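You operate a simulated robot arm through the tools that you are given. There is no shell and no other tool.

Carry out the task below with a simulated two-armed robot. There is one attempt and no reset: what you move stays moved.

Task
Change the hole plate in the post holder for the size on the job card.
Fine: shutter closed for the change; old plate into the silver cup; screw tight, shutter open again. Set down upright: grey hole plate, what you pick out. Where these are worked on the way, their far stop is far enough and under half their travel is too little: screw of the post holder.

It is judged by the outcome, as a careful person would: the job done as asked, and still so three seconds after it is handed in. It fails if anything else is knocked over, pushed out of place, dropped, spilled or broken.

Robot
Two 7-joint arms with two-finger parallel grippers on one trunk, on a base that moves. Base frame: it is fixed to the floor where the robot stands at the start and does not move with it; the origin is under the middle of the robot, x ahead of it, y to its left, z up. Units: m, degrees, N and s.
The left shoulder is at the start at [0.07, 0.177, 1.17], the right one opposite. With the tool pointing down near the work surface each hand reaches from about 0.28 to 0.74 m from the robot's upright axis, wherever it stands, measured 20 degrees to its own side. Places, roughly: alignment laser [0.6, -0.1, 0.9]; blue knob on the steering mirror [1.6, -0.1, 1]; green knob on the steering mirror [1.5, -0.2, 1]; inside of the post holder [1.2, -0.1, 0.9]; inside of the silver cup [1.2, 0, 0.9]; key of the alignment laser [0.5, -0.2, 0.9]; lock screw of the polariser [0.8, -0.2, 0.9]; purple knob on the polariser [0.8, -0.1, 1]; screw of the post holder [1.2, -0.2, 0.9]; sensor [1.5, 0.2, 0.9]; shutter lever of the alignment laser [0.6, -0.1, 1]; zero key of the light meter [1.7, -0.2, 0.9]. Payload 3.43 kg a hand.
Tool frame (each hand has its own): the origin (TCP) lies between the finger pads and is the grasp point; the fingertips stand 0.03 m ahead of it; z points along the fingers, y is the line along which they close. The gripper opens to 0.094 m. The fingers are 0.028 m wide and 0.01 m thick; the gripper's body (0.05 by 0.096 m) begins 0.055 m behind the TCP.
Orientation is that of the tool frame in the base frame, as a unit quaternion [x, y, z, w]. With the fingers straight down and closing along the base's y, the tool's x points along the base's -x, its y along +y and its z along -z.

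Tools
- The arms move only by the tool jog_arm. It takes "left_moves", "right_moves" or both (then of equal length, played together; a hand with none holds still); each is a list of rows, each a list of 7 numbers: the opening in per cent of the stroke, from 0 (shut) to 100 (fully open), then the shift along the tool's x, y, z in m, then the turn, a rotation vector about the tool's x, y, z in rad. In form: [[fingers, tx, ty, tz, rx, ry, rz], ...]. A call has 1 to 20 rows; each row shifts and turns the commanded pose from where the row before left it, along the tool's axes as they then stand. Rows are played at 5 a second. More than 0.05 m and 8.6 degrees between two rows, or a gripper value outside its range, and nothing of the call is played. Where a pose cannot be reached the arm comes as near as it can. A force on the tool above 90 N (or 10 N above the force at the start of the call, whichever is more), or a blocked arm, ends the call early, and 0.2 s more pass. The fingers move at their own pace (about 0.153 m/s each) and stop on an object; they squeeze with about 26 N. The grip force told is the motor's: it shows also when the fingers shut on nothing. Time passes only in rows, and 0.2 s behind the last, so rows that do not move let the fingers close. The reply holds the time, the measured pose of the TCP, the force on the tool along the base axes, the opening and the grip force, in the units named above and with some noise, with the torque about the TCP (base axes, N m) and any sound that the robot's microphone picked up.
- Cameras (640 x 400 px; columns grow to the right, rows downward): "scene" is now at [0.1343, -0.0369, 1.4995]; the picture's right is [-0.40, -0.92, 0.00], its down [-0.43, 0.19, -0.88] and it looks along [0.81, -0.35, -0.47] (base axes); focal length 233 px, centre (320, 200). "left" rides on the left gripper at [0.076, -0.014, -0.103] in its tool frame; the picture's right is [0.18, 0.98, 0.00], its down [-0.75, 0.14, -0.64] and it looks along [-0.63, 0.12, 0.77] (tool axes); focal length 243 px, centre (320, 200). "right" rides on the right gripper at [0.076, 0.014, -0.102] in its tool frame; the picture's right is [-0.18, 0.98, 0.00], its down [-0.75, -0.14, -0.64] and it looks along [-0.63, -0.12, 0.77] (tool axes); focal length 243 px, centre (320, 200). There is no depth. A picture from a camera that has moved, and an enlarged one, comes with that camera's place and axes in the base frame and with its lens.
- get_image(camera): a new picture of that camera. It takes no simulated time.
- slide_trunk(by): slides the trunk up (or, below 0, down) by that many m; the arms and the scene camera ride with it, the base frame stays. It gives what a move gives, with no picture.
- base_move(legs): drives the robot by 1 to 6 legs, each [ahead, turn to the left] in m and degrees, along the robot's own axes; the way and the turn of a leg run together, so that a leg with both is an arc; at most 1.5 m and 180 degrees a leg. The arms and the cameras ride along, it lands a little off, and it stops where it bumps. It gives what a move gives.
- head_to(pan, tilt): turns the head with the scene camera to pan (to the left, within 86 degrees either way) and tilt (down, from -29 to 69), counted from straight ahead of the robot. It gives what a move gives.
- inspect(camera, box): a new picture of the part [left, top, right, bottom] of that camera's present view, enlarged. It takes no simulated time.
- hand_in(): hands the job in; it is judged then, once.

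Places have to be worked out from the pictures, the camera data and where the tool is seen. Open the grippers and draw the arms clear of the work before you hand the job in, unless the task says otherwise.

The tools are called after "Emit:" as name(argument=value, ...) on one line, values as JSON. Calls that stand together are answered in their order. jog_arm: Moves the arms, as the interface text tells. Its arguments: {"type":"object","properties":{"left_moves":{"type":"array"},"right_moves":{"type":"array"}},"required":[]} The other tools are called the same way: slide_trunk (by) moves the trunk up or down; base_move (legs) drives the base; head_to (pan, tilt) turns the head that bears the scene camera; get_image (camera) takes a picture; inspect (camera, box) takes an enlarged picture of a part of a camera's view; hand_in () hands the job in.

At the start:

```text
time: 0.0
left_position: [0.4936, 0.1021, 1.3092]
left_ee_rot: [0.0, 1.0, 0.0, 0.001]
left_contact_force: [-0.3, -0.7, 0.6]
left_torque: [-0.01, 0.01, 0.0]
left_width: 0.0939
left_grasp_force: 0.0
right_position: [0.4282, -0.3895, 1.3761]
right_ee_rot: [0.0, 1.0, 0.0, 0.0]
right_contact_force: [0.2, 0.0, -0.3]
right_torque: [-0.03, 0.02, -0.01]
right_width: 0.0939
right_grasp_force: 0.0
trunk travel left (down, up): [-0.75, 0.09]
robot x, y, heading: [-0.0013, -0.002, -0.0]
head pan, tilt (commanded): [-23.6, 27.9]
```

scene: 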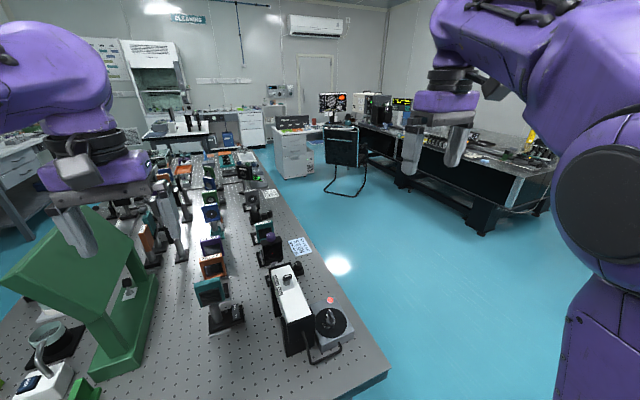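
right: 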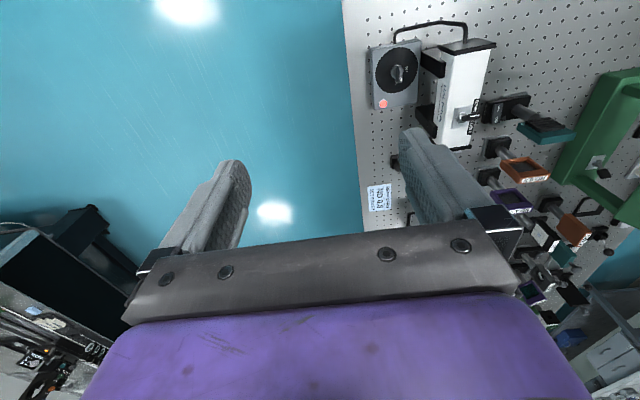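
left: 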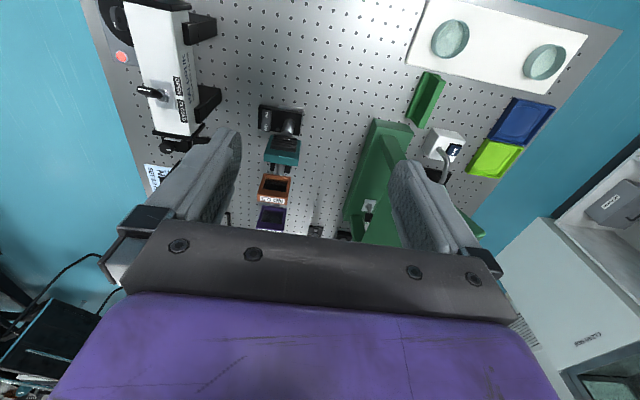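

I see the optical table ahead with the laser near the front right; I'll first look at details: the job card and the laser, enlarged.

Emit:
inspect(camera="scene", box=[240, 200, 400, 300])

Emit:
inspect(camera="scene", box=[140, 120, 300, 220])

Emit:
inspect(camera="scene", box=[160, 220, 360, 360])

```text
4.00 times, centred on (320, 250) of scene
camera zoom: at [0.1343, -0.0369, 1.4995], right [-0.4, -0.92, 0.0], down [-0.43, 0.19, -0.88], along [0.81, -0.35, -0.47], focal length 930 px, centre (320, 0)
```

zoom: 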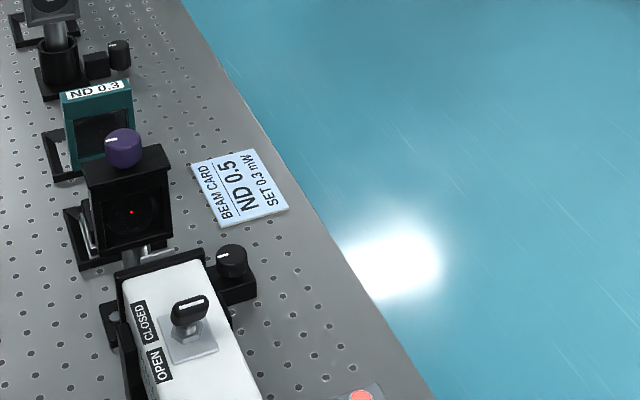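

```text
4.00 times, centred on (220, 170) of scene
camera zoom: at [0.1343, -0.0369, 1.4995], right [-0.4, -0.92, 0.0], down [-0.43, 0.19, -0.88], along [0.81, -0.35, -0.47], focal length 930 px, centre (720, 320)
```

zoom: 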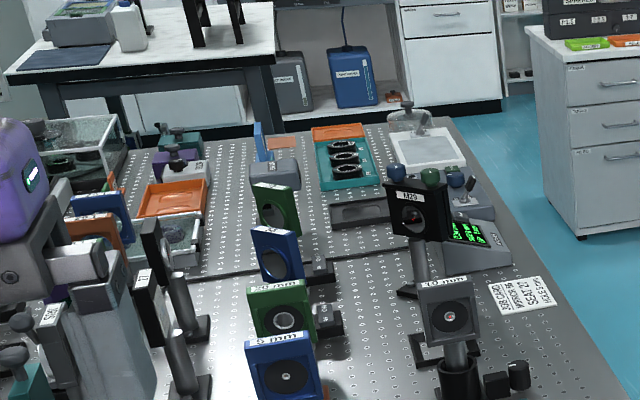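

```text
2.86 times, centred on (260, 290) of scene
camera zoom: at [0.1343, -0.0369, 1.4995], right [-0.4, -0.92, 0.0], down [-0.43, 0.19, -0.88], along [0.81, -0.35, -0.47], focal length 665 px, centre (491, -57)
```

zoom: 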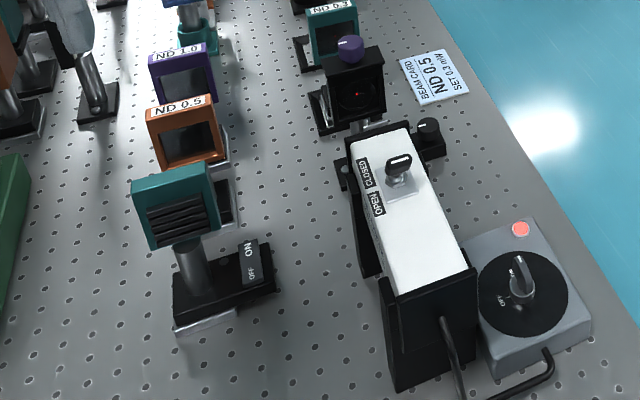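

The work cards and plates are small here; I zoom in on the job card, the post holder and the plate row.

Emit:
inspect(camera="scene", box=[250, 180, 290, 205])

Emit:
inspect(camera="scene", box=[230, 180, 290, 225])

Emit:
inspect(camera="scene", box=[190, 160, 250, 220])

Emit:
inspect(camera="left", box=[100, 0, 340, 240])

```text
16.00 times, centred on (270, 192) of scene
camera zoom: at [0.1343, -0.0369, 1.4995], right [-0.4, -0.92, 0.0], down [-0.43, 0.19, -0.88], along [0.81, -0.35, -0.47], focal length 3722 px, centre (1120, 320)
```

zoom: 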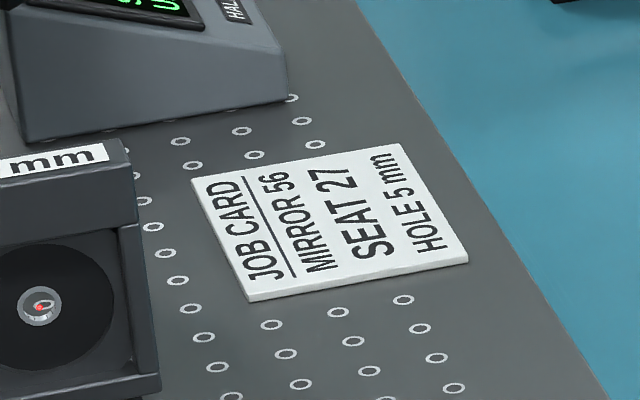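

```text
8.89 times, centred on (260, 202) of scene
camera zoom: at [0.1343, -0.0369, 1.4995], right [-0.4, -0.92, 0.0], down [-0.43, 0.19, -0.88], along [0.81, -0.35, -0.47], focal length 2068 px, centre (853, 178)
```

zoom: 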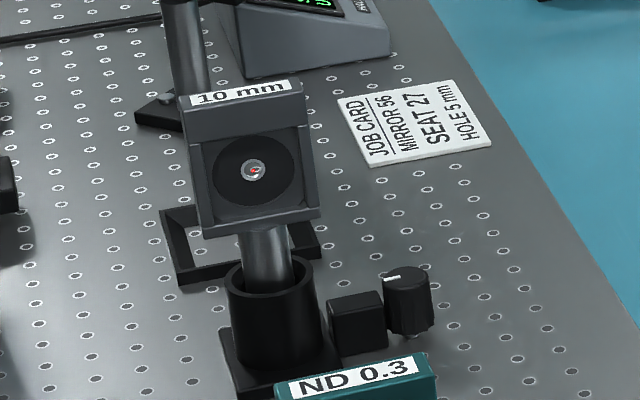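

```text
6.67 times, centred on (220, 190) of scene
camera zoom: at [0.1343, -0.0369, 1.4995], right [-0.4, -0.92, 0.0], down [-0.43, 0.19, -0.88], along [0.81, -0.35, -0.47], focal length 1551 px, centre (987, 267)
```

zoom: 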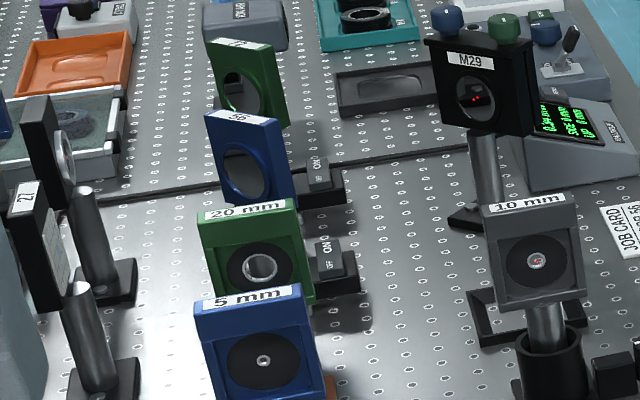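

```text
1.67 times, centred on (220, 120) of left
camera zoom: at [0.4184, 0.0892, 1.4113], right [-0.18, 0.98, 0.0], down [0.75, 0.14, 0.64], along [0.63, 0.12, -0.77], focal length 404 px, centre (487, 333)
```

zoom: 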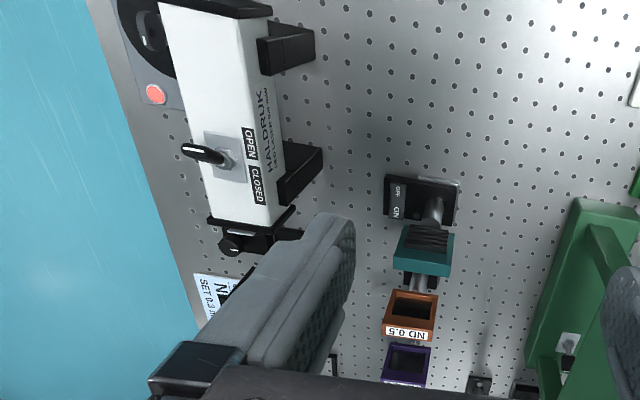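

The job card asks for a 5 mm hole; the grey plate in the holder is 10 mm and a blue "5 mm" plate stands in the left row. Next I look closely at the shutter lever from all cameras.

Emit:
inspect(camera="scene", box=[260, 250, 320, 310])

Emit:
inspect(camera="right", box=[420, 70, 520, 150])

Emit:
inspect(camera="left", box=[120, 60, 220, 140])

```text
6.67 times, centred on (290, 280) of scene
camera zoom: at [0.1343, -0.0369, 1.4995], right [-0.4, -0.92, 0.0], down [-0.43, 0.19, -0.88], along [0.81, -0.35, -0.47], focal length 1551 px, centre (520, -333)
```

zoom: 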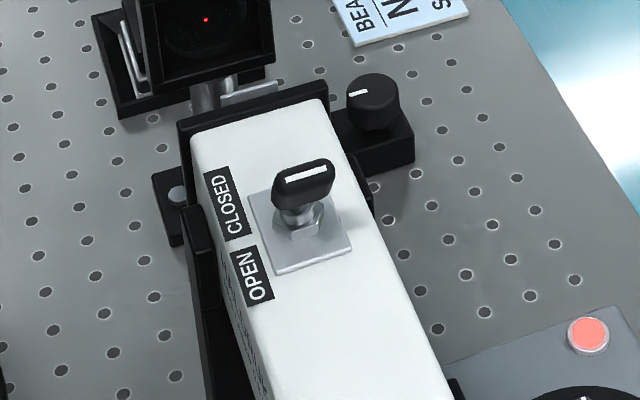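

```text
5.00 times, centred on (470, 110) of right
camera zoom: at [0.3515, -0.3741, 1.4779], right [0.18, 0.98, 0.0], down [0.75, -0.14, 0.64], along [0.63, -0.12, -0.77], focal length 1213 px, centre (-430, 650)
```

zoom: 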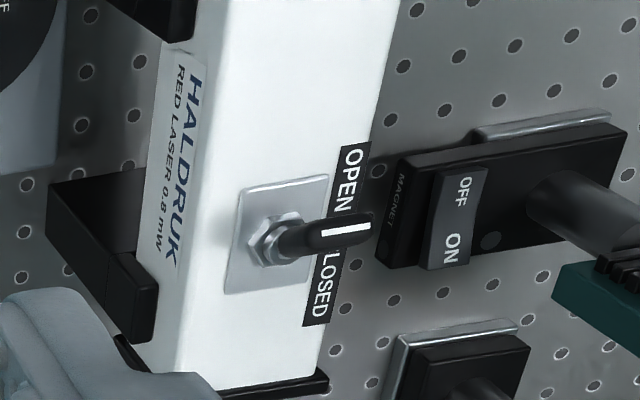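

```text
5.00 times, centred on (170, 100) of left
camera zoom: at [0.4184, 0.0892, 1.4113], right [-0.18, 0.98, 0.0], down [0.75, 0.14, 0.64], along [0.63, 0.12, -0.77], focal length 1213 px, centre (1070, 700)
```

zoom: 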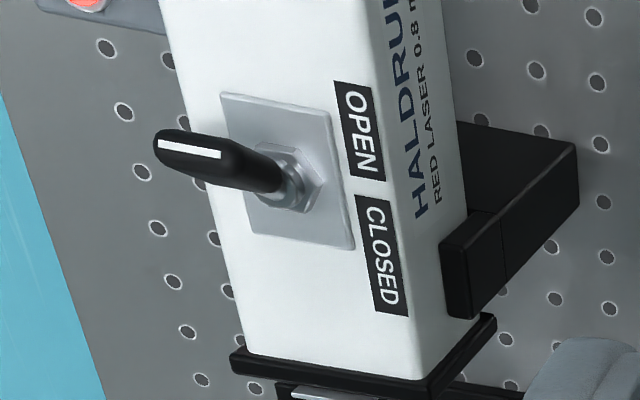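

The lever tip triangulates to about [0.555, -0.134, 1.064] with its foot at [0.586, -0.135, 1.0], leaning back toward OPEN. I bring the closed right hand behind it at a safe height and move the left hand slightly aside.

Emit:
jog_arm(right_moves=[[0, -0.0085, 0.0365, 0.018, 0, 0, 0], [0, -0.0085, 0.0365, 0.018, 0, 0, 0], [0, -0.0085, 0.0365, 0.018, 0, 0, 0], [0, -0.0085, 0.0365, 0.018, 0, 0, 0], [0, -0.0085, 0.0365, 0.018, 0, 0, 0], [0, -0.0085, 0.0365, 0.018, 0, 0, 0], [0, -0.0085, 0.0365, 0.018, 0, 0, 0], [0, 0, 0, 0, 0, 0, 0]], left_moves=[[100, 0, 0.02, 0, 0, 0, 0], [100, 0, 0.02, 0, 0, 0, 0], [100, 0, 0.02, 0, 0, 0, 0], [100, 0, 0.02, 0, 0, 0, 0], [100, 0, 0.02, 0, 0, 0, 0], [100, 0, 0, 0, 0, 0, 0], [100, 0, 0, 0, 0, 0, 0], [100, 0, 0, 0, 0, 0, 0]])

Emit:
get_image(camera="right")

Emit:
get_image(camera="scene")

```text
time: 1.8
left_position: [0.4959, 0.2013, 1.3092]
left_ee_rot: [0.001, 1.0, 0.001, 0.001]
left_contact_force: [0.8, 0.0, -0.7]
left_torque: [-0.02, 0.01, -0.02]
left_width: 0.0941
left_grasp_force: 0.1
right_position: [0.4864, -0.1325, 1.2497]
right_ee_rot: [-0.002, 1.0, -0.002, 0.001]
right_contact_force: [0.2, -0.8, -1.1]
right_torque: [-0.01, -0.03, 0.01]
right_width: 0.0
right_grasp_force: 26.5
trunk travel left (down, up): [-0.75, 0.09]
robot x, y, heading: [0.0009, -0.0022, 0.0]
head pan, tilt (commanded): [-23.6, 27.9]
```

```text
taken
camera right: at [0.4102, -0.1166, 1.3521], right [0.18, 0.98, 0.0], down [0.75, -0.14, 0.64], along [0.63, -0.12, -0.76], focal length 243 px, centre (320, 200)
```

right: 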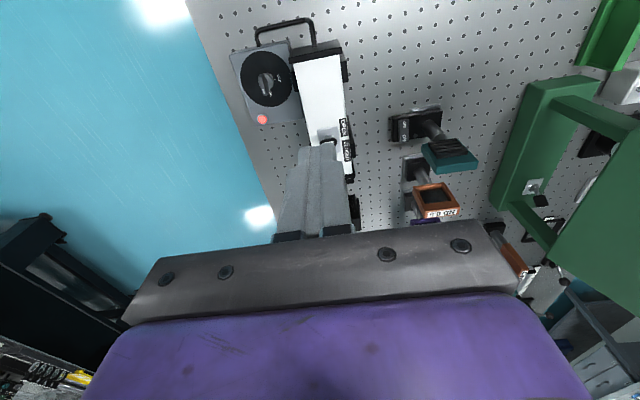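

```text
taken
camera scene: at [0.1342, -0.037, 1.4995], right [-0.4, -0.92, 0.0], down [-0.43, 0.19, -0.88], along [0.81, -0.35, -0.47], focal length 233 px, centre (320, 200)
```

scene: 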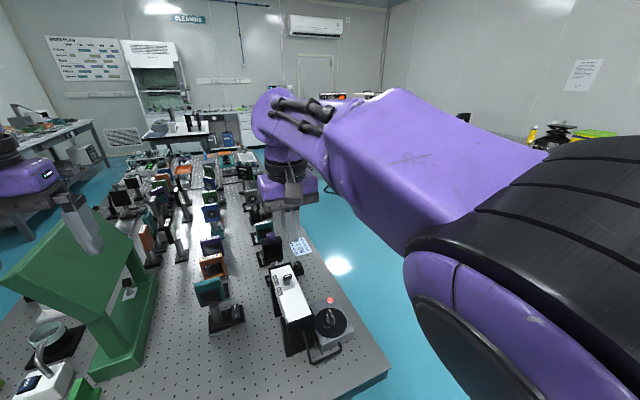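

The hand is behind the lever, aligned in y. I lower it to TCP z ≈ 1.075 so the fingertips overlap the lever tip, and check.

Emit:
jog_arm(right_moves=[[0, 0, 0, 0.044, 0, 0, 0], [0, 0, 0, 0.044, 0, 0, 0], [0, 0, 0, 0.044, 0, 0, 0], [0, 0, 0, 0.043, 0, 0, 0], [0, 0, 0, 0, 0, 0, 0]])

Emit:
inspect(camera="scene", box=[240, 230, 340, 310])

Emit:
get_image(camera="right")

```text
time: 3.0
left_position: [0.4948, 0.202, 1.3106]
left_ee_rot: [0.0, 1.0, 0.001, 0.001]
left_contact_force: [-0.3, 0.3, 0.2]
left_torque: [-0.04, 0.01, -0.01]
left_width: 0.094
left_grasp_force: 0.0
right_position: [0.4846, -0.1319, 1.0705]
right_ee_rot: [0.0, 1.0, 0.0, 0.0]
right_contact_force: [-0.3, -0.2, -0.1]
right_torque: [0.01, -0.04, -0.01]
right_width: 0.0001
right_grasp_force: 26.9
trunk travel left (down, up): [-0.75, 0.09]
robot x, y, heading: [-0.0018, -0.0, -0.2]
head pan, tilt (commanded): [-23.6, 27.9]
```

```text
5.00 times, centred on (290, 270) of scene
camera zoom: at [0.1337, -0.0367, 1.4996], right [-0.4, -0.92, 0.0], down [-0.43, 0.19, -0.88], along [0.81, -0.35, -0.47], focal length 1163 px, centre (470, -150)
```

zoom: 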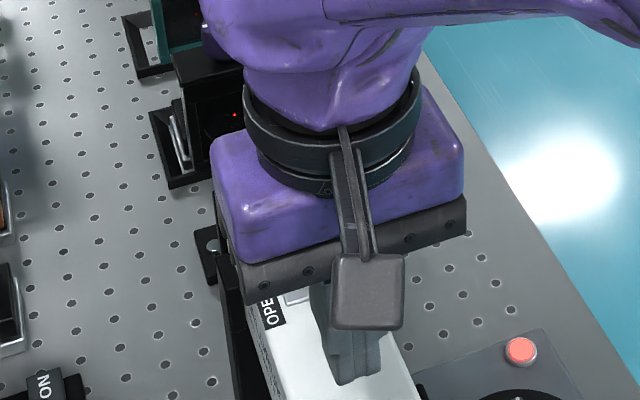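

```text
taken
camera right: at [0.4091, -0.1166, 1.1743], right [0.18, 0.98, 0.0], down [0.75, -0.14, 0.64], along [0.63, -0.12, -0.77], focal length 243 px, centre (320, 200)
```

right: 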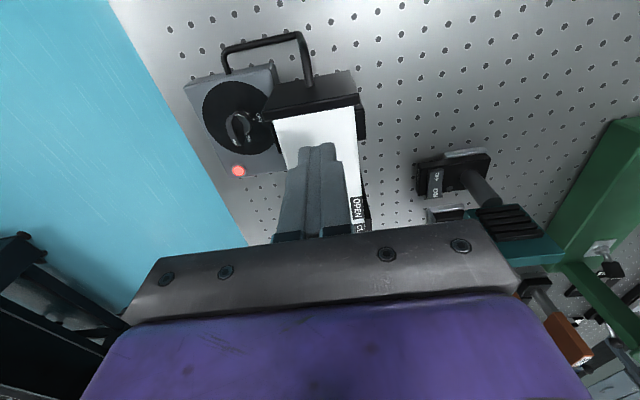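

Fingers are behind the lever with no contact yet. I push forward (+x) gently to swing it to CLOSED.

Emit:
jog_arm(right_moves=[[0, -0.02, 0, 0, 0, 0, 0], [0, -0.02, 0, 0, 0, 0, 0], [0, -0.015, 0, 0, 0, 0, 0], [0, -0.015, 0, 0, 0, 0, 0], [0, -0.015, 0, 0, 0, 0, 0], [0, -0.012, 0, 0, 0, 0, 0], [0, -0.01, 0, 0, 0, 0, 0], [0, 0, 0, 0, 0, 0, 0]])

Emit:
get_image(camera="right")

Emit:
inspect(camera="left", box=[0, 0, 240, 200])

```text
time: 4.8
left_position: [0.4807, 0.2031, 1.3171]
left_ee_rot: [-0.001, 1.0, 0.001, 0.008]
left_contact_force: [0.1, -0.2, 0.2]
left_torque: [-0.01, -0.01, -0.01]
left_width: 0.0941
left_grasp_force: 0.2
right_position: [0.5812, -0.1339, 1.0793]
right_ee_rot: [-0.001, 1.0, -0.001, 0.002]
right_contact_force: [-53.0, -0.8, 11.6]
right_torque: [0.14, 1.44, -0.17]
right_width: 0.0
right_grasp_force: 26.3
trunk travel left (down, up): [-0.75, 0.09]
robot x, y, heading: [-0.0052, -0.0012, -0.1]
head pan, tilt (commanded): [-23.6, 27.9]
```

```text
taken
camera right: at [0.5045, -0.1181, 1.1823], right [0.18, 0.98, 0.0], down [0.75, -0.14, 0.65], along [0.64, -0.12, -0.76], focal length 243 px, centre (320, 200)
```

right: 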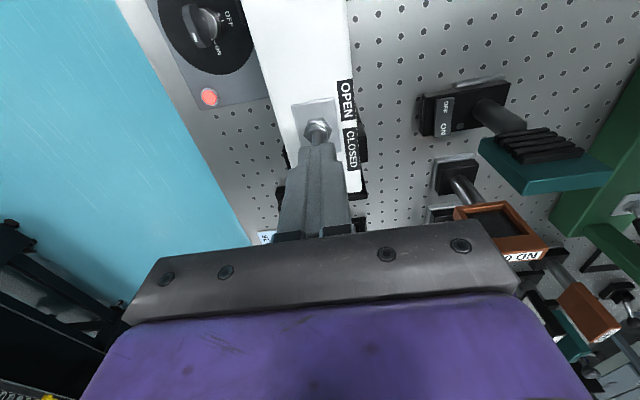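

```text
2.00 times, centred on (120, 100) of left
camera zoom: at [0.4039, 0.1891, 1.4171], right [-0.18, 0.98, 0.0], down [0.74, 0.14, 0.65], along [0.64, 0.12, -0.76], focal length 485 px, centre (720, 400)
```

zoom: 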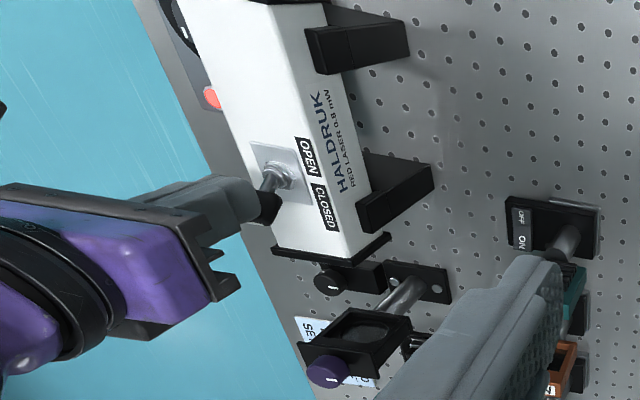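

The lever leans toward CLOSED and presses on its stop (53 N), so I back off along -x, then raise the hand and check.

Emit:
jog_arm(right_moves=[[0, 0.015, 0, 0, 0, 0, 0], [0, 0.02, 0, 0, 0, 0, 0], [0, 0.03, 0, 0, 0, 0, 0], [0, 0.03, 0, 0, 0, 0, 0], [0, 0, 0, -0.045, 0, 0, 0], [0, 0, 0, -0.045, 0, 0, 0], [0, 0, 0, -0.045, 0, 0, 0], [0, 0, 0, -0.045, 0, 0, 0], [0, 0, -0.04, -0.03, 0, 0, 0], [0, 0, -0.04, -0.03, 0, 0, 0], [0, 0.01, -0.04, -0.02, 0, 0, 0], [0, 0.01, -0.04, -0.02, 0, 0, 0], [0, 0.01, -0.04, -0.02, 0, 0, 0], [0, 0.01, -0.04, 0, 0, 0, 0], [0, 0, 0, 0, 0, 0, 0]])

Emit:
get_image(camera="scene")

Emit:
inspect(camera="scene", box=[260, 230, 340, 300])

Emit:
get_image(camera="left")

```text
time: 8.0
left_position: [0.4966, 0.2021, 1.3097]
left_ee_rot: [0.0, 1.0, 0.0, 0.001]
left_contact_force: [0.1, 1.3, 0.5]
left_torque: [-0.03, 0.0, 0.0]
left_width: 0.094
left_grasp_force: 0.0
right_position: [0.4619, -0.3718, 1.3751]
right_ee_rot: [0.001, 1.0, -0.001, 0.0]
right_contact_force: [0.7, 0.2, 1.1]
right_torque: [-0.01, 0.01, 0.03]
right_width: 0.0001
right_grasp_force: 25.9
trunk travel left (down, up): [-0.75, 0.09]
robot x, y, heading: [-0.0028, -0.0016, -0.1]
head pan, tilt (commanded): [-23.6, 27.9]
```

```text
taken
camera scene: at [0.1344, -0.0363, 1.4995], right [-0.4, -0.92, 0.0], down [-0.43, 0.19, -0.88], along [0.81, -0.35, -0.47], focal length 233 px, centre (320, 200)
```

scene: 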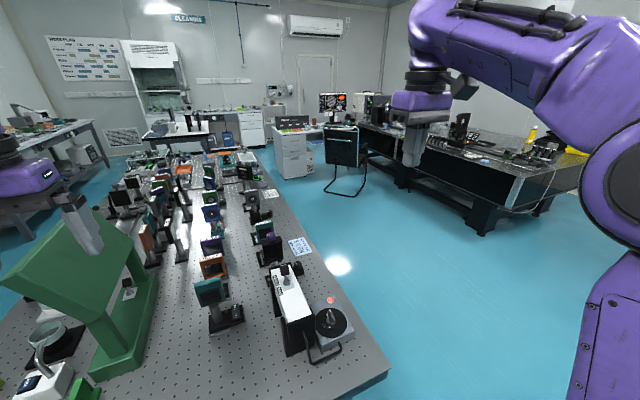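

```text
5.71 times, centred on (300, 265) of scene
camera zoom: at [0.1344, -0.0363, 1.4995], right [-0.4, -0.92, 0.0], down [-0.43, 0.19, -0.88], along [0.81, -0.35, -0.47], focal length 1329 px, centre (434, -171)
```

zoom: 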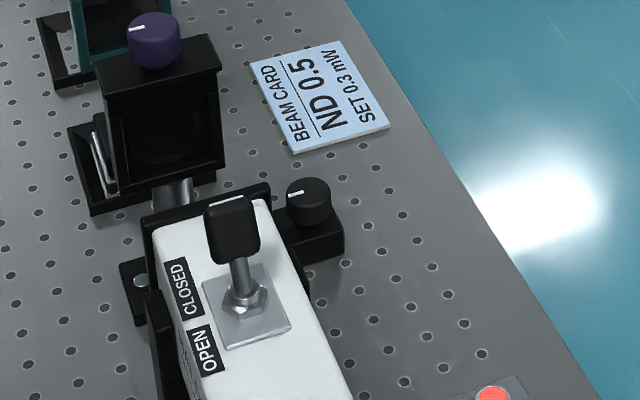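

```text
taken
camera left: at [0.4205, 0.1894, 1.4119], right [-0.18, 0.98, 0.0], down [0.75, 0.14, 0.64], along [0.63, 0.12, -0.77], focal length 243 px, centre (320, 200)
```

left: 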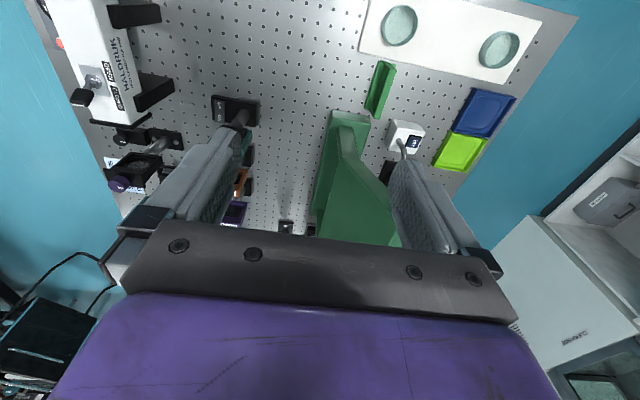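

The shutter is now closed (no red spot on the polariser). Before driving I look down and to the right to judge the base's size and the free floor.

Emit:
head_to(pan=-60, tilt=60)

Emit:
get_image(camera="scene")

Emit:
head_to(pan=0, tilt=69)

Emit:
get_image(camera="scene")

```text
time: 9.0
left_position: [0.4956, 0.2018, 1.3084]
left_ee_rot: [0.0, 1.0, 0.0, 0.001]
left_contact_force: [0.4, -0.6, 0.0]
left_torque: [0.0, -0.02, 0.01]
left_width: 0.0942
left_grasp_force: 0.1
right_position: [0.4616, -0.3735, 1.3741]
right_ee_rot: [0.0, 1.0, 0.0, 0.0]
right_contact_force: [0.0, 0.5, 0.1]
right_torque: [0.0, 0.03, 0.01]
right_width: 0.0
right_grasp_force: 25.7
trunk travel left (down, up): [-0.75, 0.09]
robot x, y, heading: [0.0008, -0.0, 0.1]
head pan, tilt (commanded): [-60.0, 60.0]
```

```text
taken
camera scene: at [0.0841, -0.0583, 1.4541], right [-0.87, -0.5, 0.0], down [-0.43, 0.75, -0.5], along [0.25, -0.43, -0.87], focal length 233 px, centre (320, 200)
```

scene: 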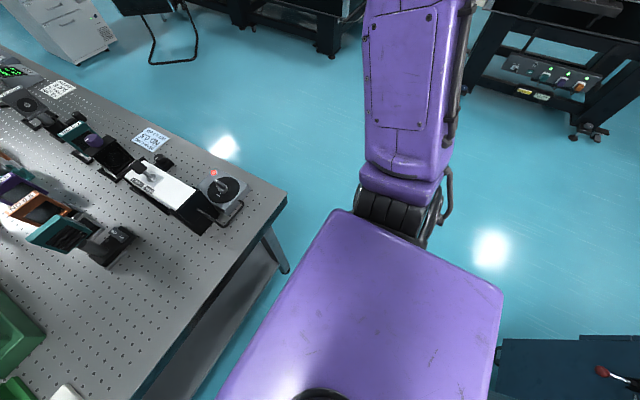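

```text
time: 10.3
left_position: [0.4966, 0.2019, 1.3092]
left_ee_rot: [0.0, 1.0, 0.0, 0.001]
left_contact_force: [0.7, -0.8, 0.4]
left_torque: [-0.01, 0.02, 0.01]
left_width: 0.094
left_grasp_force: 0.1
right_position: [0.4616, -0.3732, 1.375]
right_ee_rot: [0.0, 1.0, 0.0, -0.001]
right_contact_force: [0.5, 0.5, 0.1]
right_torque: [-0.02, -0.02, -0.02]
right_width: 0.0
right_grasp_force: 25.9
trunk travel left (down, up): [-0.75, 0.09]
robot x, y, heading: [-0.001, 0.0012, 0.1]
head pan, tilt (commanded): [0.0, 68.8]
```

```text
taken
camera scene: at [0.1066, -0.0004, 1.4447], right [0.0, -1.0, 0.0], down [-0.93, 0.0, -0.36], along [0.36, 0.0, -0.93], focal length 233 px, centre (320, 200)
```

scene: 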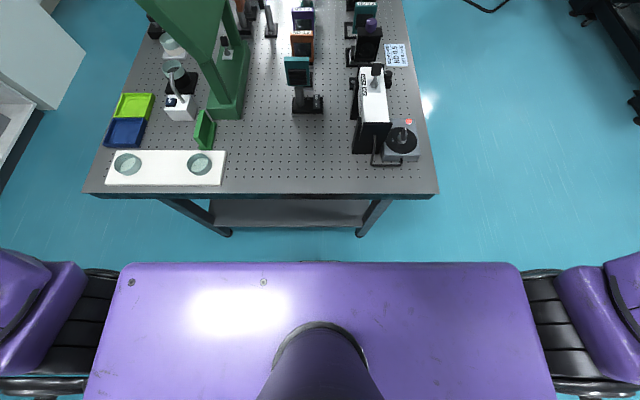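

Something dark with a red item stands behind the robot's right side. I look that way before planning the drive.

Emit:
head_to(pan=-86, tilt=45)

Emit:
get_image(camera="scene")

Emit:
head_to(pan=-86, tilt=10)

Emit:
get_image(camera="scene")

```text
time: 11.9
left_position: [0.497, 0.2011, 1.3096]
left_ee_rot: [0.0, 1.0, 0.0, 0.0]
left_contact_force: [0.1, 0.1, 0.2]
left_torque: [-0.02, 0.01, -0.01]
left_width: 0.094
left_grasp_force: 0.0
right_position: [0.4614, -0.3715, 1.374]
right_ee_rot: [0.001, 1.0, 0.0, 0.0]
right_contact_force: [-0.4, 0.6, -0.7]
right_torque: [-0.02, -0.02, -0.02]
right_width: 0.0
right_grasp_force: 25.8
trunk travel left (down, up): [-0.75, 0.09]
robot x, y, heading: [0.0015, -0.0017, 0.3]
head pan, tilt (commanded): [-85.9, 45.0]
```

```text
taken
camera scene: at [0.0565, -0.0814, 1.4735], right [-1.0, -0.07, 0.0], down [-0.05, 0.71, -0.71], along [0.05, -0.71, -0.71], focal length 233 px, centre (320, 200)
```

scene: 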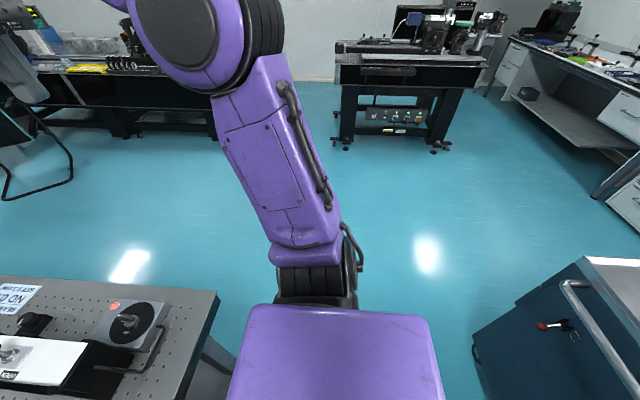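

```text
time: 12.9
left_position: [0.496, 0.2022, 1.3096]
left_ee_rot: [0.0, 1.0, 0.0, 0.001]
left_contact_force: [0.3, 0.7, 0.0]
left_torque: [0.0, 0.0, -0.01]
left_width: 0.0939
left_grasp_force: 0.1
right_position: [0.4613, -0.3738, 1.3752]
right_ee_rot: [0.0, 1.0, 0.0, -0.001]
right_contact_force: [-0.1, 0.6, 0.0]
right_torque: [0.02, -0.01, -0.02]
right_width: 0.0003
right_grasp_force: 26.4
trunk travel left (down, up): [-0.75, 0.09]
robot x, y, heading: [0.0024, -0.0003, 0.0]
head pan, tilt (commanded): [-85.9, 10.0]
```

```text
taken
camera scene: at [0.0573, -0.093, 1.5284], right [-1.0, -0.07, 0.0], down [-0.01, 0.17, -0.98], along [0.07, -0.98, -0.17], focal length 233 px, centre (320, 200)
```

scene: 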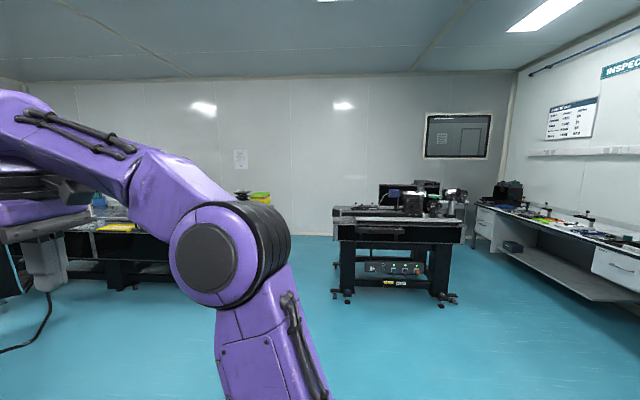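

A blue cart stands behind at about x = -0.77, and the floor to the right of the table is free. I back off slightly, turn right, drive clear of the table's right side and turn to face along it.

Emit:
base_move(legs=[[-0.08, 0], [0, -90], [0.95, 0], [0, 90]])

Emit:
head_to(pan=45, tilt=35)

Emit:
get_image(camera="scene")

```text
time: 26.0
left_position: [0.4364, -0.7466, 1.3094]
left_ee_rot: [0.008, 1.0, 0.0, 0.002]
left_contact_force: [-0.3, -0.4, 0.0]
left_torque: [0.02, 0.0, 0.03]
left_width: 0.094
left_grasp_force: 0.1
right_position: [0.3916, -1.3194, 1.3728]
right_ee_rot: [0.008, 1.0, 0.001, 0.0]
right_contact_force: [0.1, -0.4, 0.1]
right_torque: [0.03, 0.03, -0.01]
right_width: 0.0
right_grasp_force: 26.0
trunk travel left (down, up): [-0.75, 0.09]
robot x, y, heading: [-0.0654, -0.9411, -0.6]
head pan, tilt (commanded): [-85.9, 10.0]
```

```text
time: 28.2
left_position: [0.4365, -0.7461, 1.3098]
left_ee_rot: [0.008, 1.0, -0.001, 0.001]
left_contact_force: [0.2, 0.3, 0.0]
left_torque: [-0.01, 0.01, 0.01]
left_width: 0.094
left_grasp_force: 0.1
right_position: [0.3923, -1.3202, 1.3747]
right_ee_rot: [0.008, 1.0, 0.0, 0.0]
right_contact_force: [-0.1, -0.1, 0.7]
right_torque: [0.0, 0.03, -0.01]
right_width: 0.0
right_grasp_force: 26.4
trunk travel left (down, up): [-0.75, 0.09]
robot x, y, heading: [-0.0655, -0.9412, -0.7]
head pan, tilt (commanded): [45.0, 35.0]
```

```text
taken
camera scene: at [0.0509, -0.8798, 1.4884], right [0.7, -0.72, 0.0], down [-0.41, -0.4, -0.82], along [0.59, 0.57, -0.57], focal length 233 px, centre (320, 200)
```

scene: 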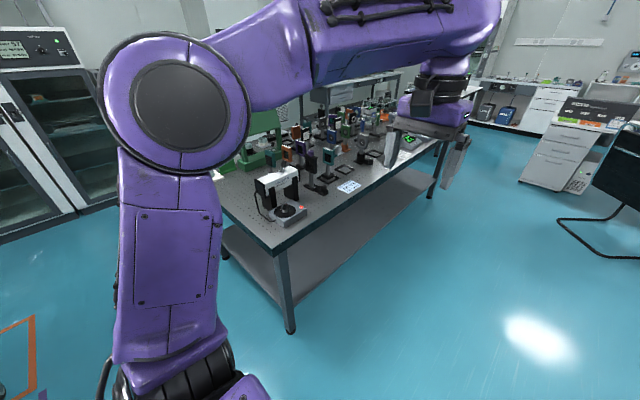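

The way along the table's right side is clear. I drive ahead about 1.2 m, turn left to face the table and look.

Emit:
base_move(legs=[[1.22, 0.6], [0, 90]])

Emit:
head_to(pan=0, tilt=40)

Emit:
get_image(camera="scene")

```text
time: 38.1
left_position: [0.9483, -0.4517, 1.3097]
left_ee_rot: [0.708, -0.706, 0.0, 0.0]
left_contact_force: [-0.3, 0.0, 0.9]
left_torque: [0.0, 0.0, -0.04]
left_width: 0.0939
left_grasp_force: 0.0
right_position: [1.5225, -0.4856, 1.3733]
right_ee_rot: [0.707, -0.707, 0.001, 0.0]
right_contact_force: [0.2, 0.4, 0.2]
right_torque: [-0.01, 0.0, -0.02]
right_width: 0.0
right_grasp_force: 25.7
trunk travel left (down, up): [-0.75, 0.09]
robot x, y, heading: [1.1505, -0.9473, 90.0]
head pan, tilt (commanded): [45.0, 35.0]
```

```text
time: 39.2
left_position: [0.9476, -0.4511, 1.3101]
left_ee_rot: [0.707, -0.707, -0.001, 0.0]
left_contact_force: [0.8, -1.2, 0.0]
left_torque: [0.0, 0.0, 0.0]
left_width: 0.0943
left_grasp_force: 0.0
right_position: [1.5211, -0.4866, 1.3741]
right_ee_rot: [-0.707, 0.707, 0.0, 0.0]
right_contact_force: [0.7, -1.2, -0.2]
right_torque: [0.0, 0.03, 0.02]
right_width: 0.0
right_grasp_force: 26.3
trunk travel left (down, up): [-0.75, 0.09]
robot x, y, heading: [1.1486, -0.9459, 90.1]
head pan, tilt (commanded): [0.0, 40.0]
```

```text
taken
camera scene: at [1.15, -0.8126, 1.4808], right [1.0, 0.0, 0.0], down [0.0, -0.64, -0.77], along [0.0, 0.77, -0.64], focal length 233 px, centre (320, 200)
```

scene: 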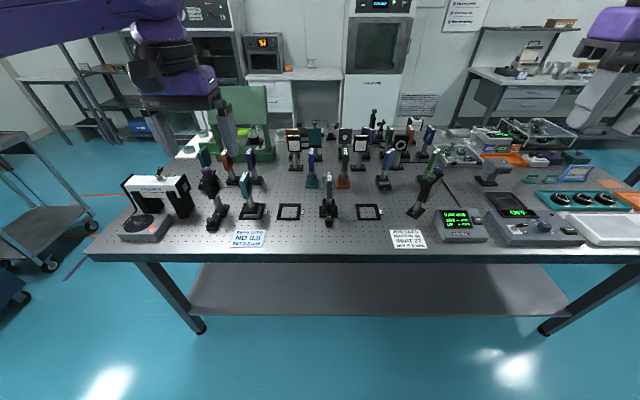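

I now face the table from its side. I zoom on the central area to identify the post holder, screw, cups and plates.

Emit:
inspect(camera="scene", box=[260, 130, 400, 250])

Emit:
inspect(camera="scene", box=[290, 140, 360, 190])

Emit:
inspect(camera="scene", box=[270, 110, 440, 180])

Emit:
inspect(camera="scene", box=[300, 180, 360, 240])

```text
3.33 times, centred on (330, 190) of scene
camera zoom: at [1.15, -0.8126, 1.4808], right [1.0, 0.0, 0.0], down [0.0, -0.64, -0.77], along [0.0, 0.77, -0.64], focal length 775 px, centre (287, 233)
```

zoom: 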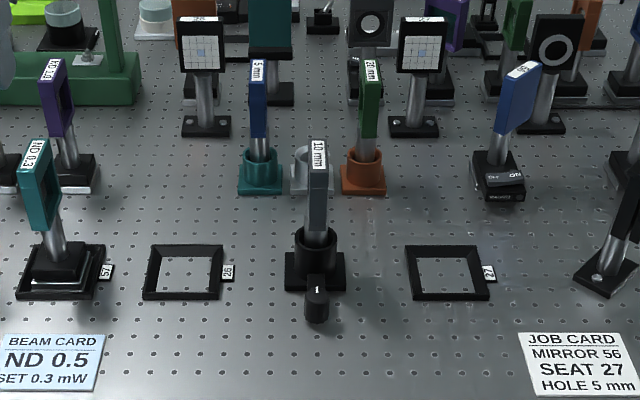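

```text
8.00 times, centred on (325, 165) of scene
camera zoom: at [1.15, -0.8126, 1.4808], right [1.0, 0.0, 0.0], down [0.0, -0.64, -0.77], along [0.0, 0.77, -0.64], focal length 1861 px, centre (280, 480)
```

zoom: 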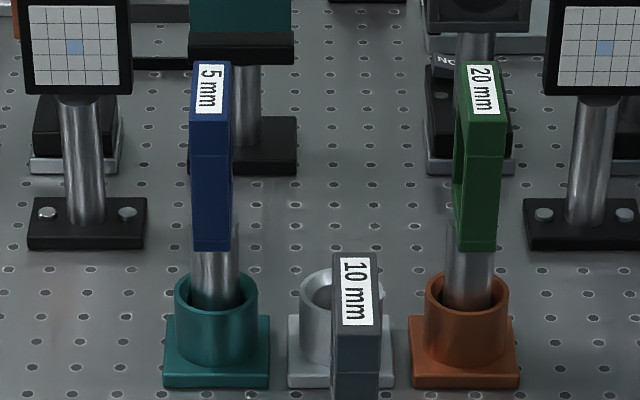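

```text
3.76 times, centred on (355, 145) of scene
camera zoom: at [1.15, -0.8126, 1.4808], right [1.0, 0.0, 0.0], down [0.0, -0.64, -0.77], along [0.0, 0.77, -0.64], focal length 876 px, centre (188, 407)
```

zoom: 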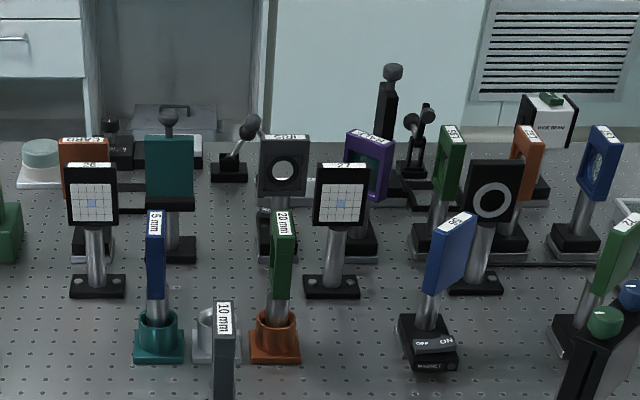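

```text
6.67 times, centred on (330, 210) of scene
camera zoom: at [1.15, -0.8126, 1.4808], right [1.0, 0.0, 0.0], down [0.0, -0.64, -0.77], along [0.0, 0.77, -0.64], focal length 1551 px, centre (253, 133)
```

zoom: 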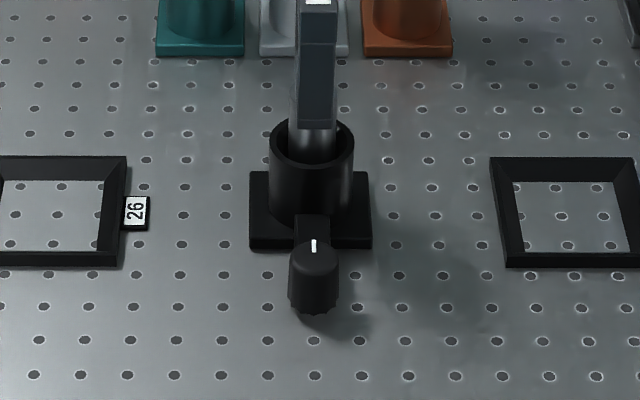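

All pieces are clear: the 5 mm plate stands in the teal cup (~[1.114, 0.05], top z ≈ 1.02), the silver cup is empty at ~[1.184, 0.05], the grey 10 mm plate is in the holder at ~[1.183, -0.135] and its knob is at ~[1.183, -0.209, top 0.89]. I drive closer to the table, to about y = -0.59.

Emit:
base_move(legs=[[0.355, 0]])

Emit:
head_to(pan=0, tilt=50)

Emit:
get_image(camera="scene")

Emit:
get_image(camera="right")

Emit:
get_image(camera="left")

```text
time: 41.5
left_position: [0.9478, -0.1009, 1.3095]
left_ee_rot: [0.707, -0.707, -0.001, -0.002]
left_contact_force: [0.1, -0.2, -0.8]
left_torque: [0.02, -0.03, 0.02]
left_width: 0.0941
left_grasp_force: 0.0
right_position: [1.5231, -0.1364, 1.3753]
right_ee_rot: [-0.706, 0.708, 0.0, 0.001]
right_contact_force: [0.2, 0.3, -1.0]
right_torque: [-0.01, 0.01, 0.0]
right_width: 0.0
right_grasp_force: 26.4
trunk travel left (down, up): [-0.75, 0.09]
robot x, y, heading: [1.1504, -0.5969, 89.7]
head pan, tilt (commanded): [0.0, 40.0]
```

```text
time: 42.2
left_position: [0.9484, -0.0995, 1.3091]
left_ee_rot: [0.707, -0.707, -0.001, -0.001]
left_contact_force: [-0.2, -0.1, 0.2]
left_torque: [-0.01, -0.01, -0.02]
left_width: 0.094
left_grasp_force: 0.1
right_position: [1.5229, -0.1342, 1.3742]
right_ee_rot: [0.707, -0.707, 0.0, 0.0]
right_contact_force: [0.4, 0.3, 0.6]
right_torque: [-0.03, 0.0, -0.06]
right_width: 0.0002
right_grasp_force: 26.1
trunk travel left (down, up): [-0.75, 0.09]
robot x, y, heading: [1.1507, -0.5933, 89.8]
head pan, tilt (commanded): [0.0, 50.0]
```

```text
taken
camera scene: at [1.1505, -0.4684, 1.4666], right [1.0, 0.0, 0.0], down [0.0, -0.77, -0.64], along [0.0, 0.64, -0.77], focal length 233 px, centre (320, 200)
```

scene: 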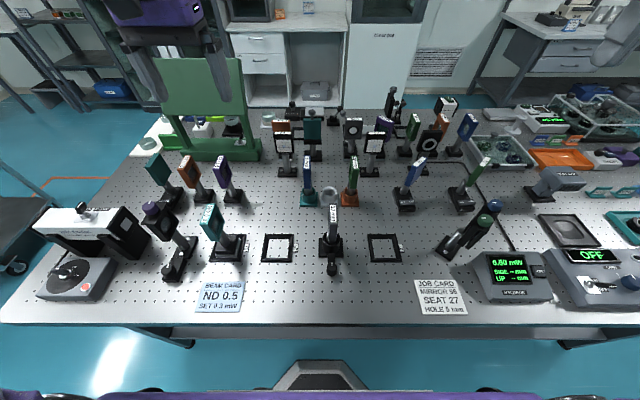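

```text
taken
camera right: at [1.5084, -0.2101, 1.4766], right [-0.98, 0.19, 0.0], down [0.14, 0.75, 0.64], along [0.12, 0.63, -0.77], focal length 243 px, centre (320, 200)
```

right: 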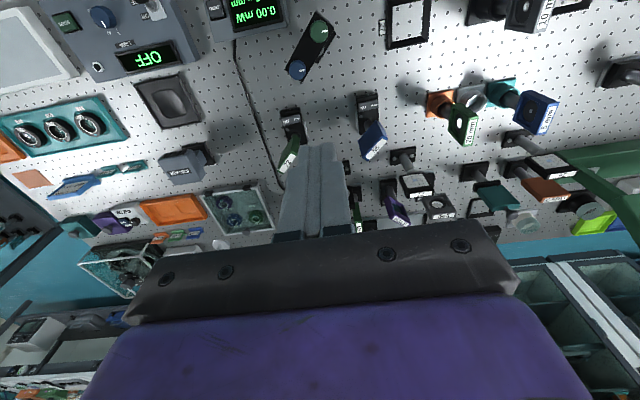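

```text
taken
camera left: at [0.9633, -0.1743, 1.4119], right [-0.98, -0.18, 0.0], down [-0.14, 0.75, 0.64], along [-0.12, 0.63, -0.77], focal length 243 px, centre (320, 200)
```

left: 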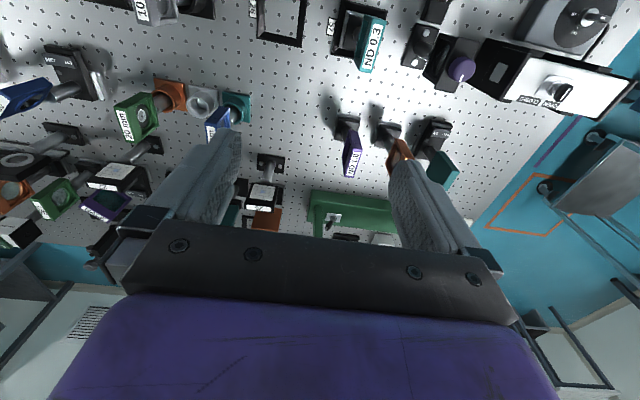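

The meter now reads 0.00 mW, shutter closed. I zoom in for accurate positions of the knob and holder.

Emit:
inspect(camera="scene", box=[295, 190, 375, 290])

Emit:
inspect(camera="scene", box=[290, 145, 370, 215])

Emit:
inspect(camera="right", box=[400, 40, 600, 180])

Emit:
inspect(camera="left", box=[60, 0, 260, 160])

```text
4.00 times, centred on (335, 240) of scene
camera zoom: at [1.1505, -0.4684, 1.4666], right [1.0, 0.0, 0.0], down [0.0, -0.77, -0.64], along [0.0, 0.64, -0.77], focal length 930 px, centre (260, 40)
```

zoom: 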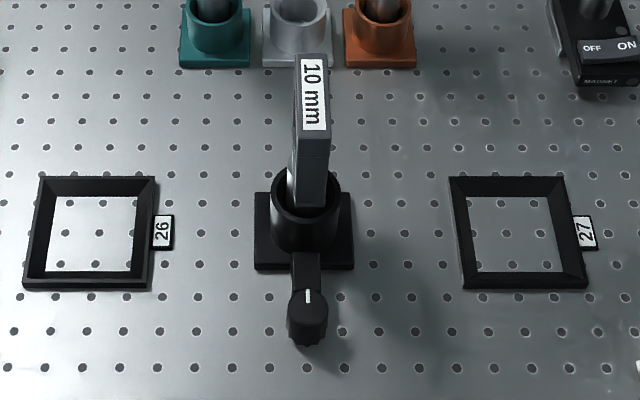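

```text
5.71 times, centred on (330, 180) of scene
camera zoom: at [1.1505, -0.4684, 1.4666], right [1.0, 0.0, 0.0], down [0.0, -0.77, -0.64], along [0.0, 0.64, -0.77], focal length 1329 px, centre (263, 314)
```

zoom: 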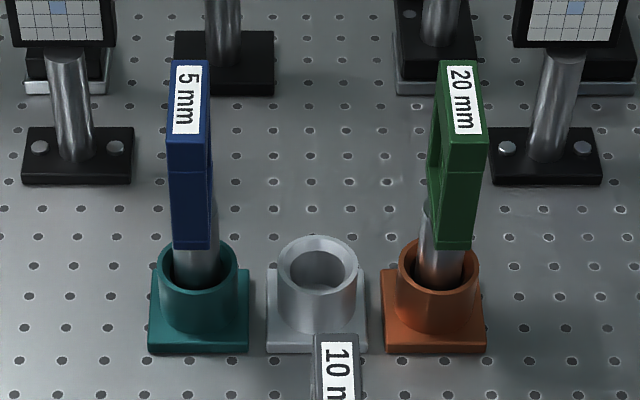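

```text
2.86 times, centred on (500, 110) of right
camera zoom: at [1.5084, -0.2101, 1.4766], right [-0.98, 0.19, 0.0], down [0.14, 0.75, 0.64], along [0.12, 0.63, -0.77], focal length 693 px, centre (-194, 457)
```

zoom: 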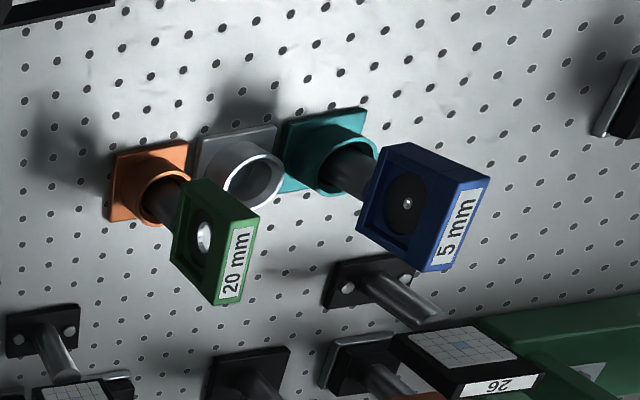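

```text
2.50 times, centred on (160, 80) of left
camera zoom: at [0.9633, -0.1743, 1.4119], right [-0.98, -0.18, 0.0], down [-0.14, 0.75, 0.64], along [-0.12, 0.63, -0.77], focal length 606 px, centre (720, 500)
```

zoom: 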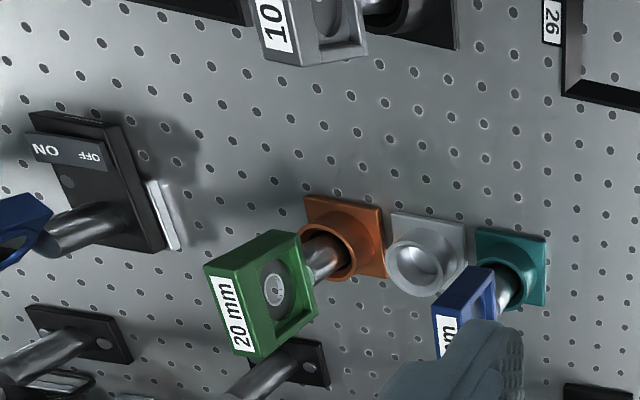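

The knob sits close to the block that joins it to the holder, so I want a low side view before gripping it. I move the left hand to the front edge area, turn it to look along +x, and tilt its camera flatter.

Emit:
jog_arm(left_moves=[[100, 0.04, 0, 0.012, 0, 0, 0], [100, 0.04, 0, 0.012, 0, 0, 0], [100, 0.04, 0, 0.012, 0, 0, 0], [100, 0.04, 0, 0.012, 0, 0, 0], [100, 0.04, 0, 0.012, 0, 0, 0], [100, 0, 0, 0, 0, 0, 0.14], [100, 0, 0, 0, 0, 0, 0.14], [100, 0, 0, 0, 0, 0, 0.14], [100, 0, 0, 0, 0, 0, 0.14], [100, 0, 0, 0, 0, 0, 0.14], [100, 0, 0, 0, 0, 0, 0.14], [100, 0, 0, 0, 0, 0, 0.14], [100, 0, 0, 0, 0, 0, 0.14], [100, 0, 0, 0, 0, 0, 0.14], [100, 0, 0, 0, 0, 0, 0.14], [100, 0, 0, 0, 0, -0.145, 0], [100, 0, 0, 0, 0, -0.145, 0], [100, 0, 0, 0, 0, -0.145, 0], [100, 0, 0, 0, 0, 0, 0]])

Emit:
get_image(camera="left")

Emit:
get_image(camera="scene")

```text
time: 46.2
left_position: [0.9481, -0.2993, 1.2486]
left_ee_rot: [-0.083, 0.973, 0.02, 0.215]
left_contact_force: [0.4, -0.3, -0.7]
left_torque: [-0.01, 0.01, 0.02]
left_width: 0.0938
left_grasp_force: 0.0
right_position: [1.5224, -0.1357, 1.3741]
right_ee_rot: [-0.706, 0.708, 0.001, 0.001]
right_contact_force: [0.5, -0.2, -0.6]
right_torque: [0.03, -0.02, -0.02]
right_width: 0.0002
right_grasp_force: 25.4
trunk travel left (down, up): [-0.75, 0.09]
robot x, y, heading: [1.1492, -0.5976, 90.0]
head pan, tilt (commanded): [0.0, 50.0]
```

```text
taken
camera left: at [0.8409, -0.3318, 1.3098], right [-0.33, 0.94, -0.08], down [0.38, 0.21, 0.9], along [0.86, 0.27, -0.43], focal length 243 px, centre (320, 200)
```

left: 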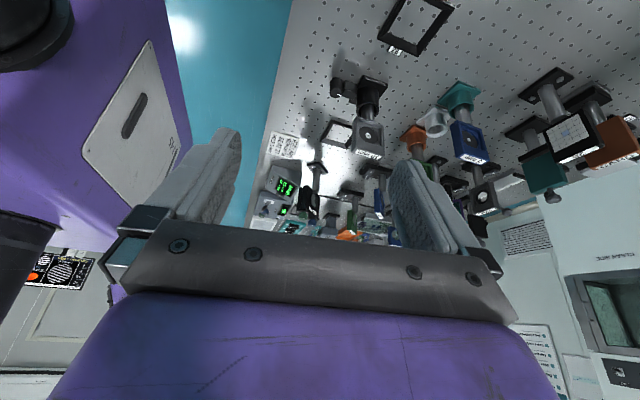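

```text
taken
camera scene: at [1.1507, -0.4691, 1.4666], right [1.0, 0.0, 0.0], down [0.0, -0.77, -0.64], along [0.0, 0.64, -0.77], focal length 233 px, centre (320, 200)
```

scene: 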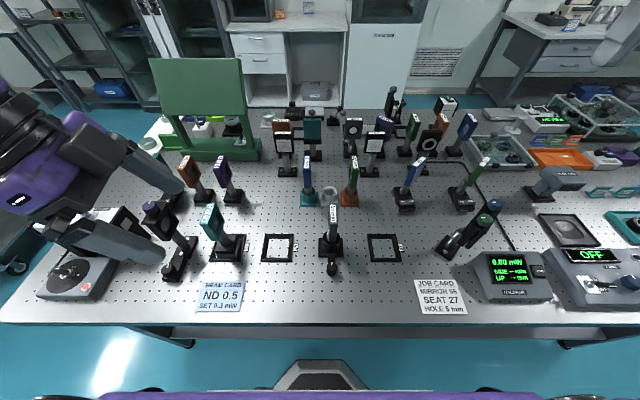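

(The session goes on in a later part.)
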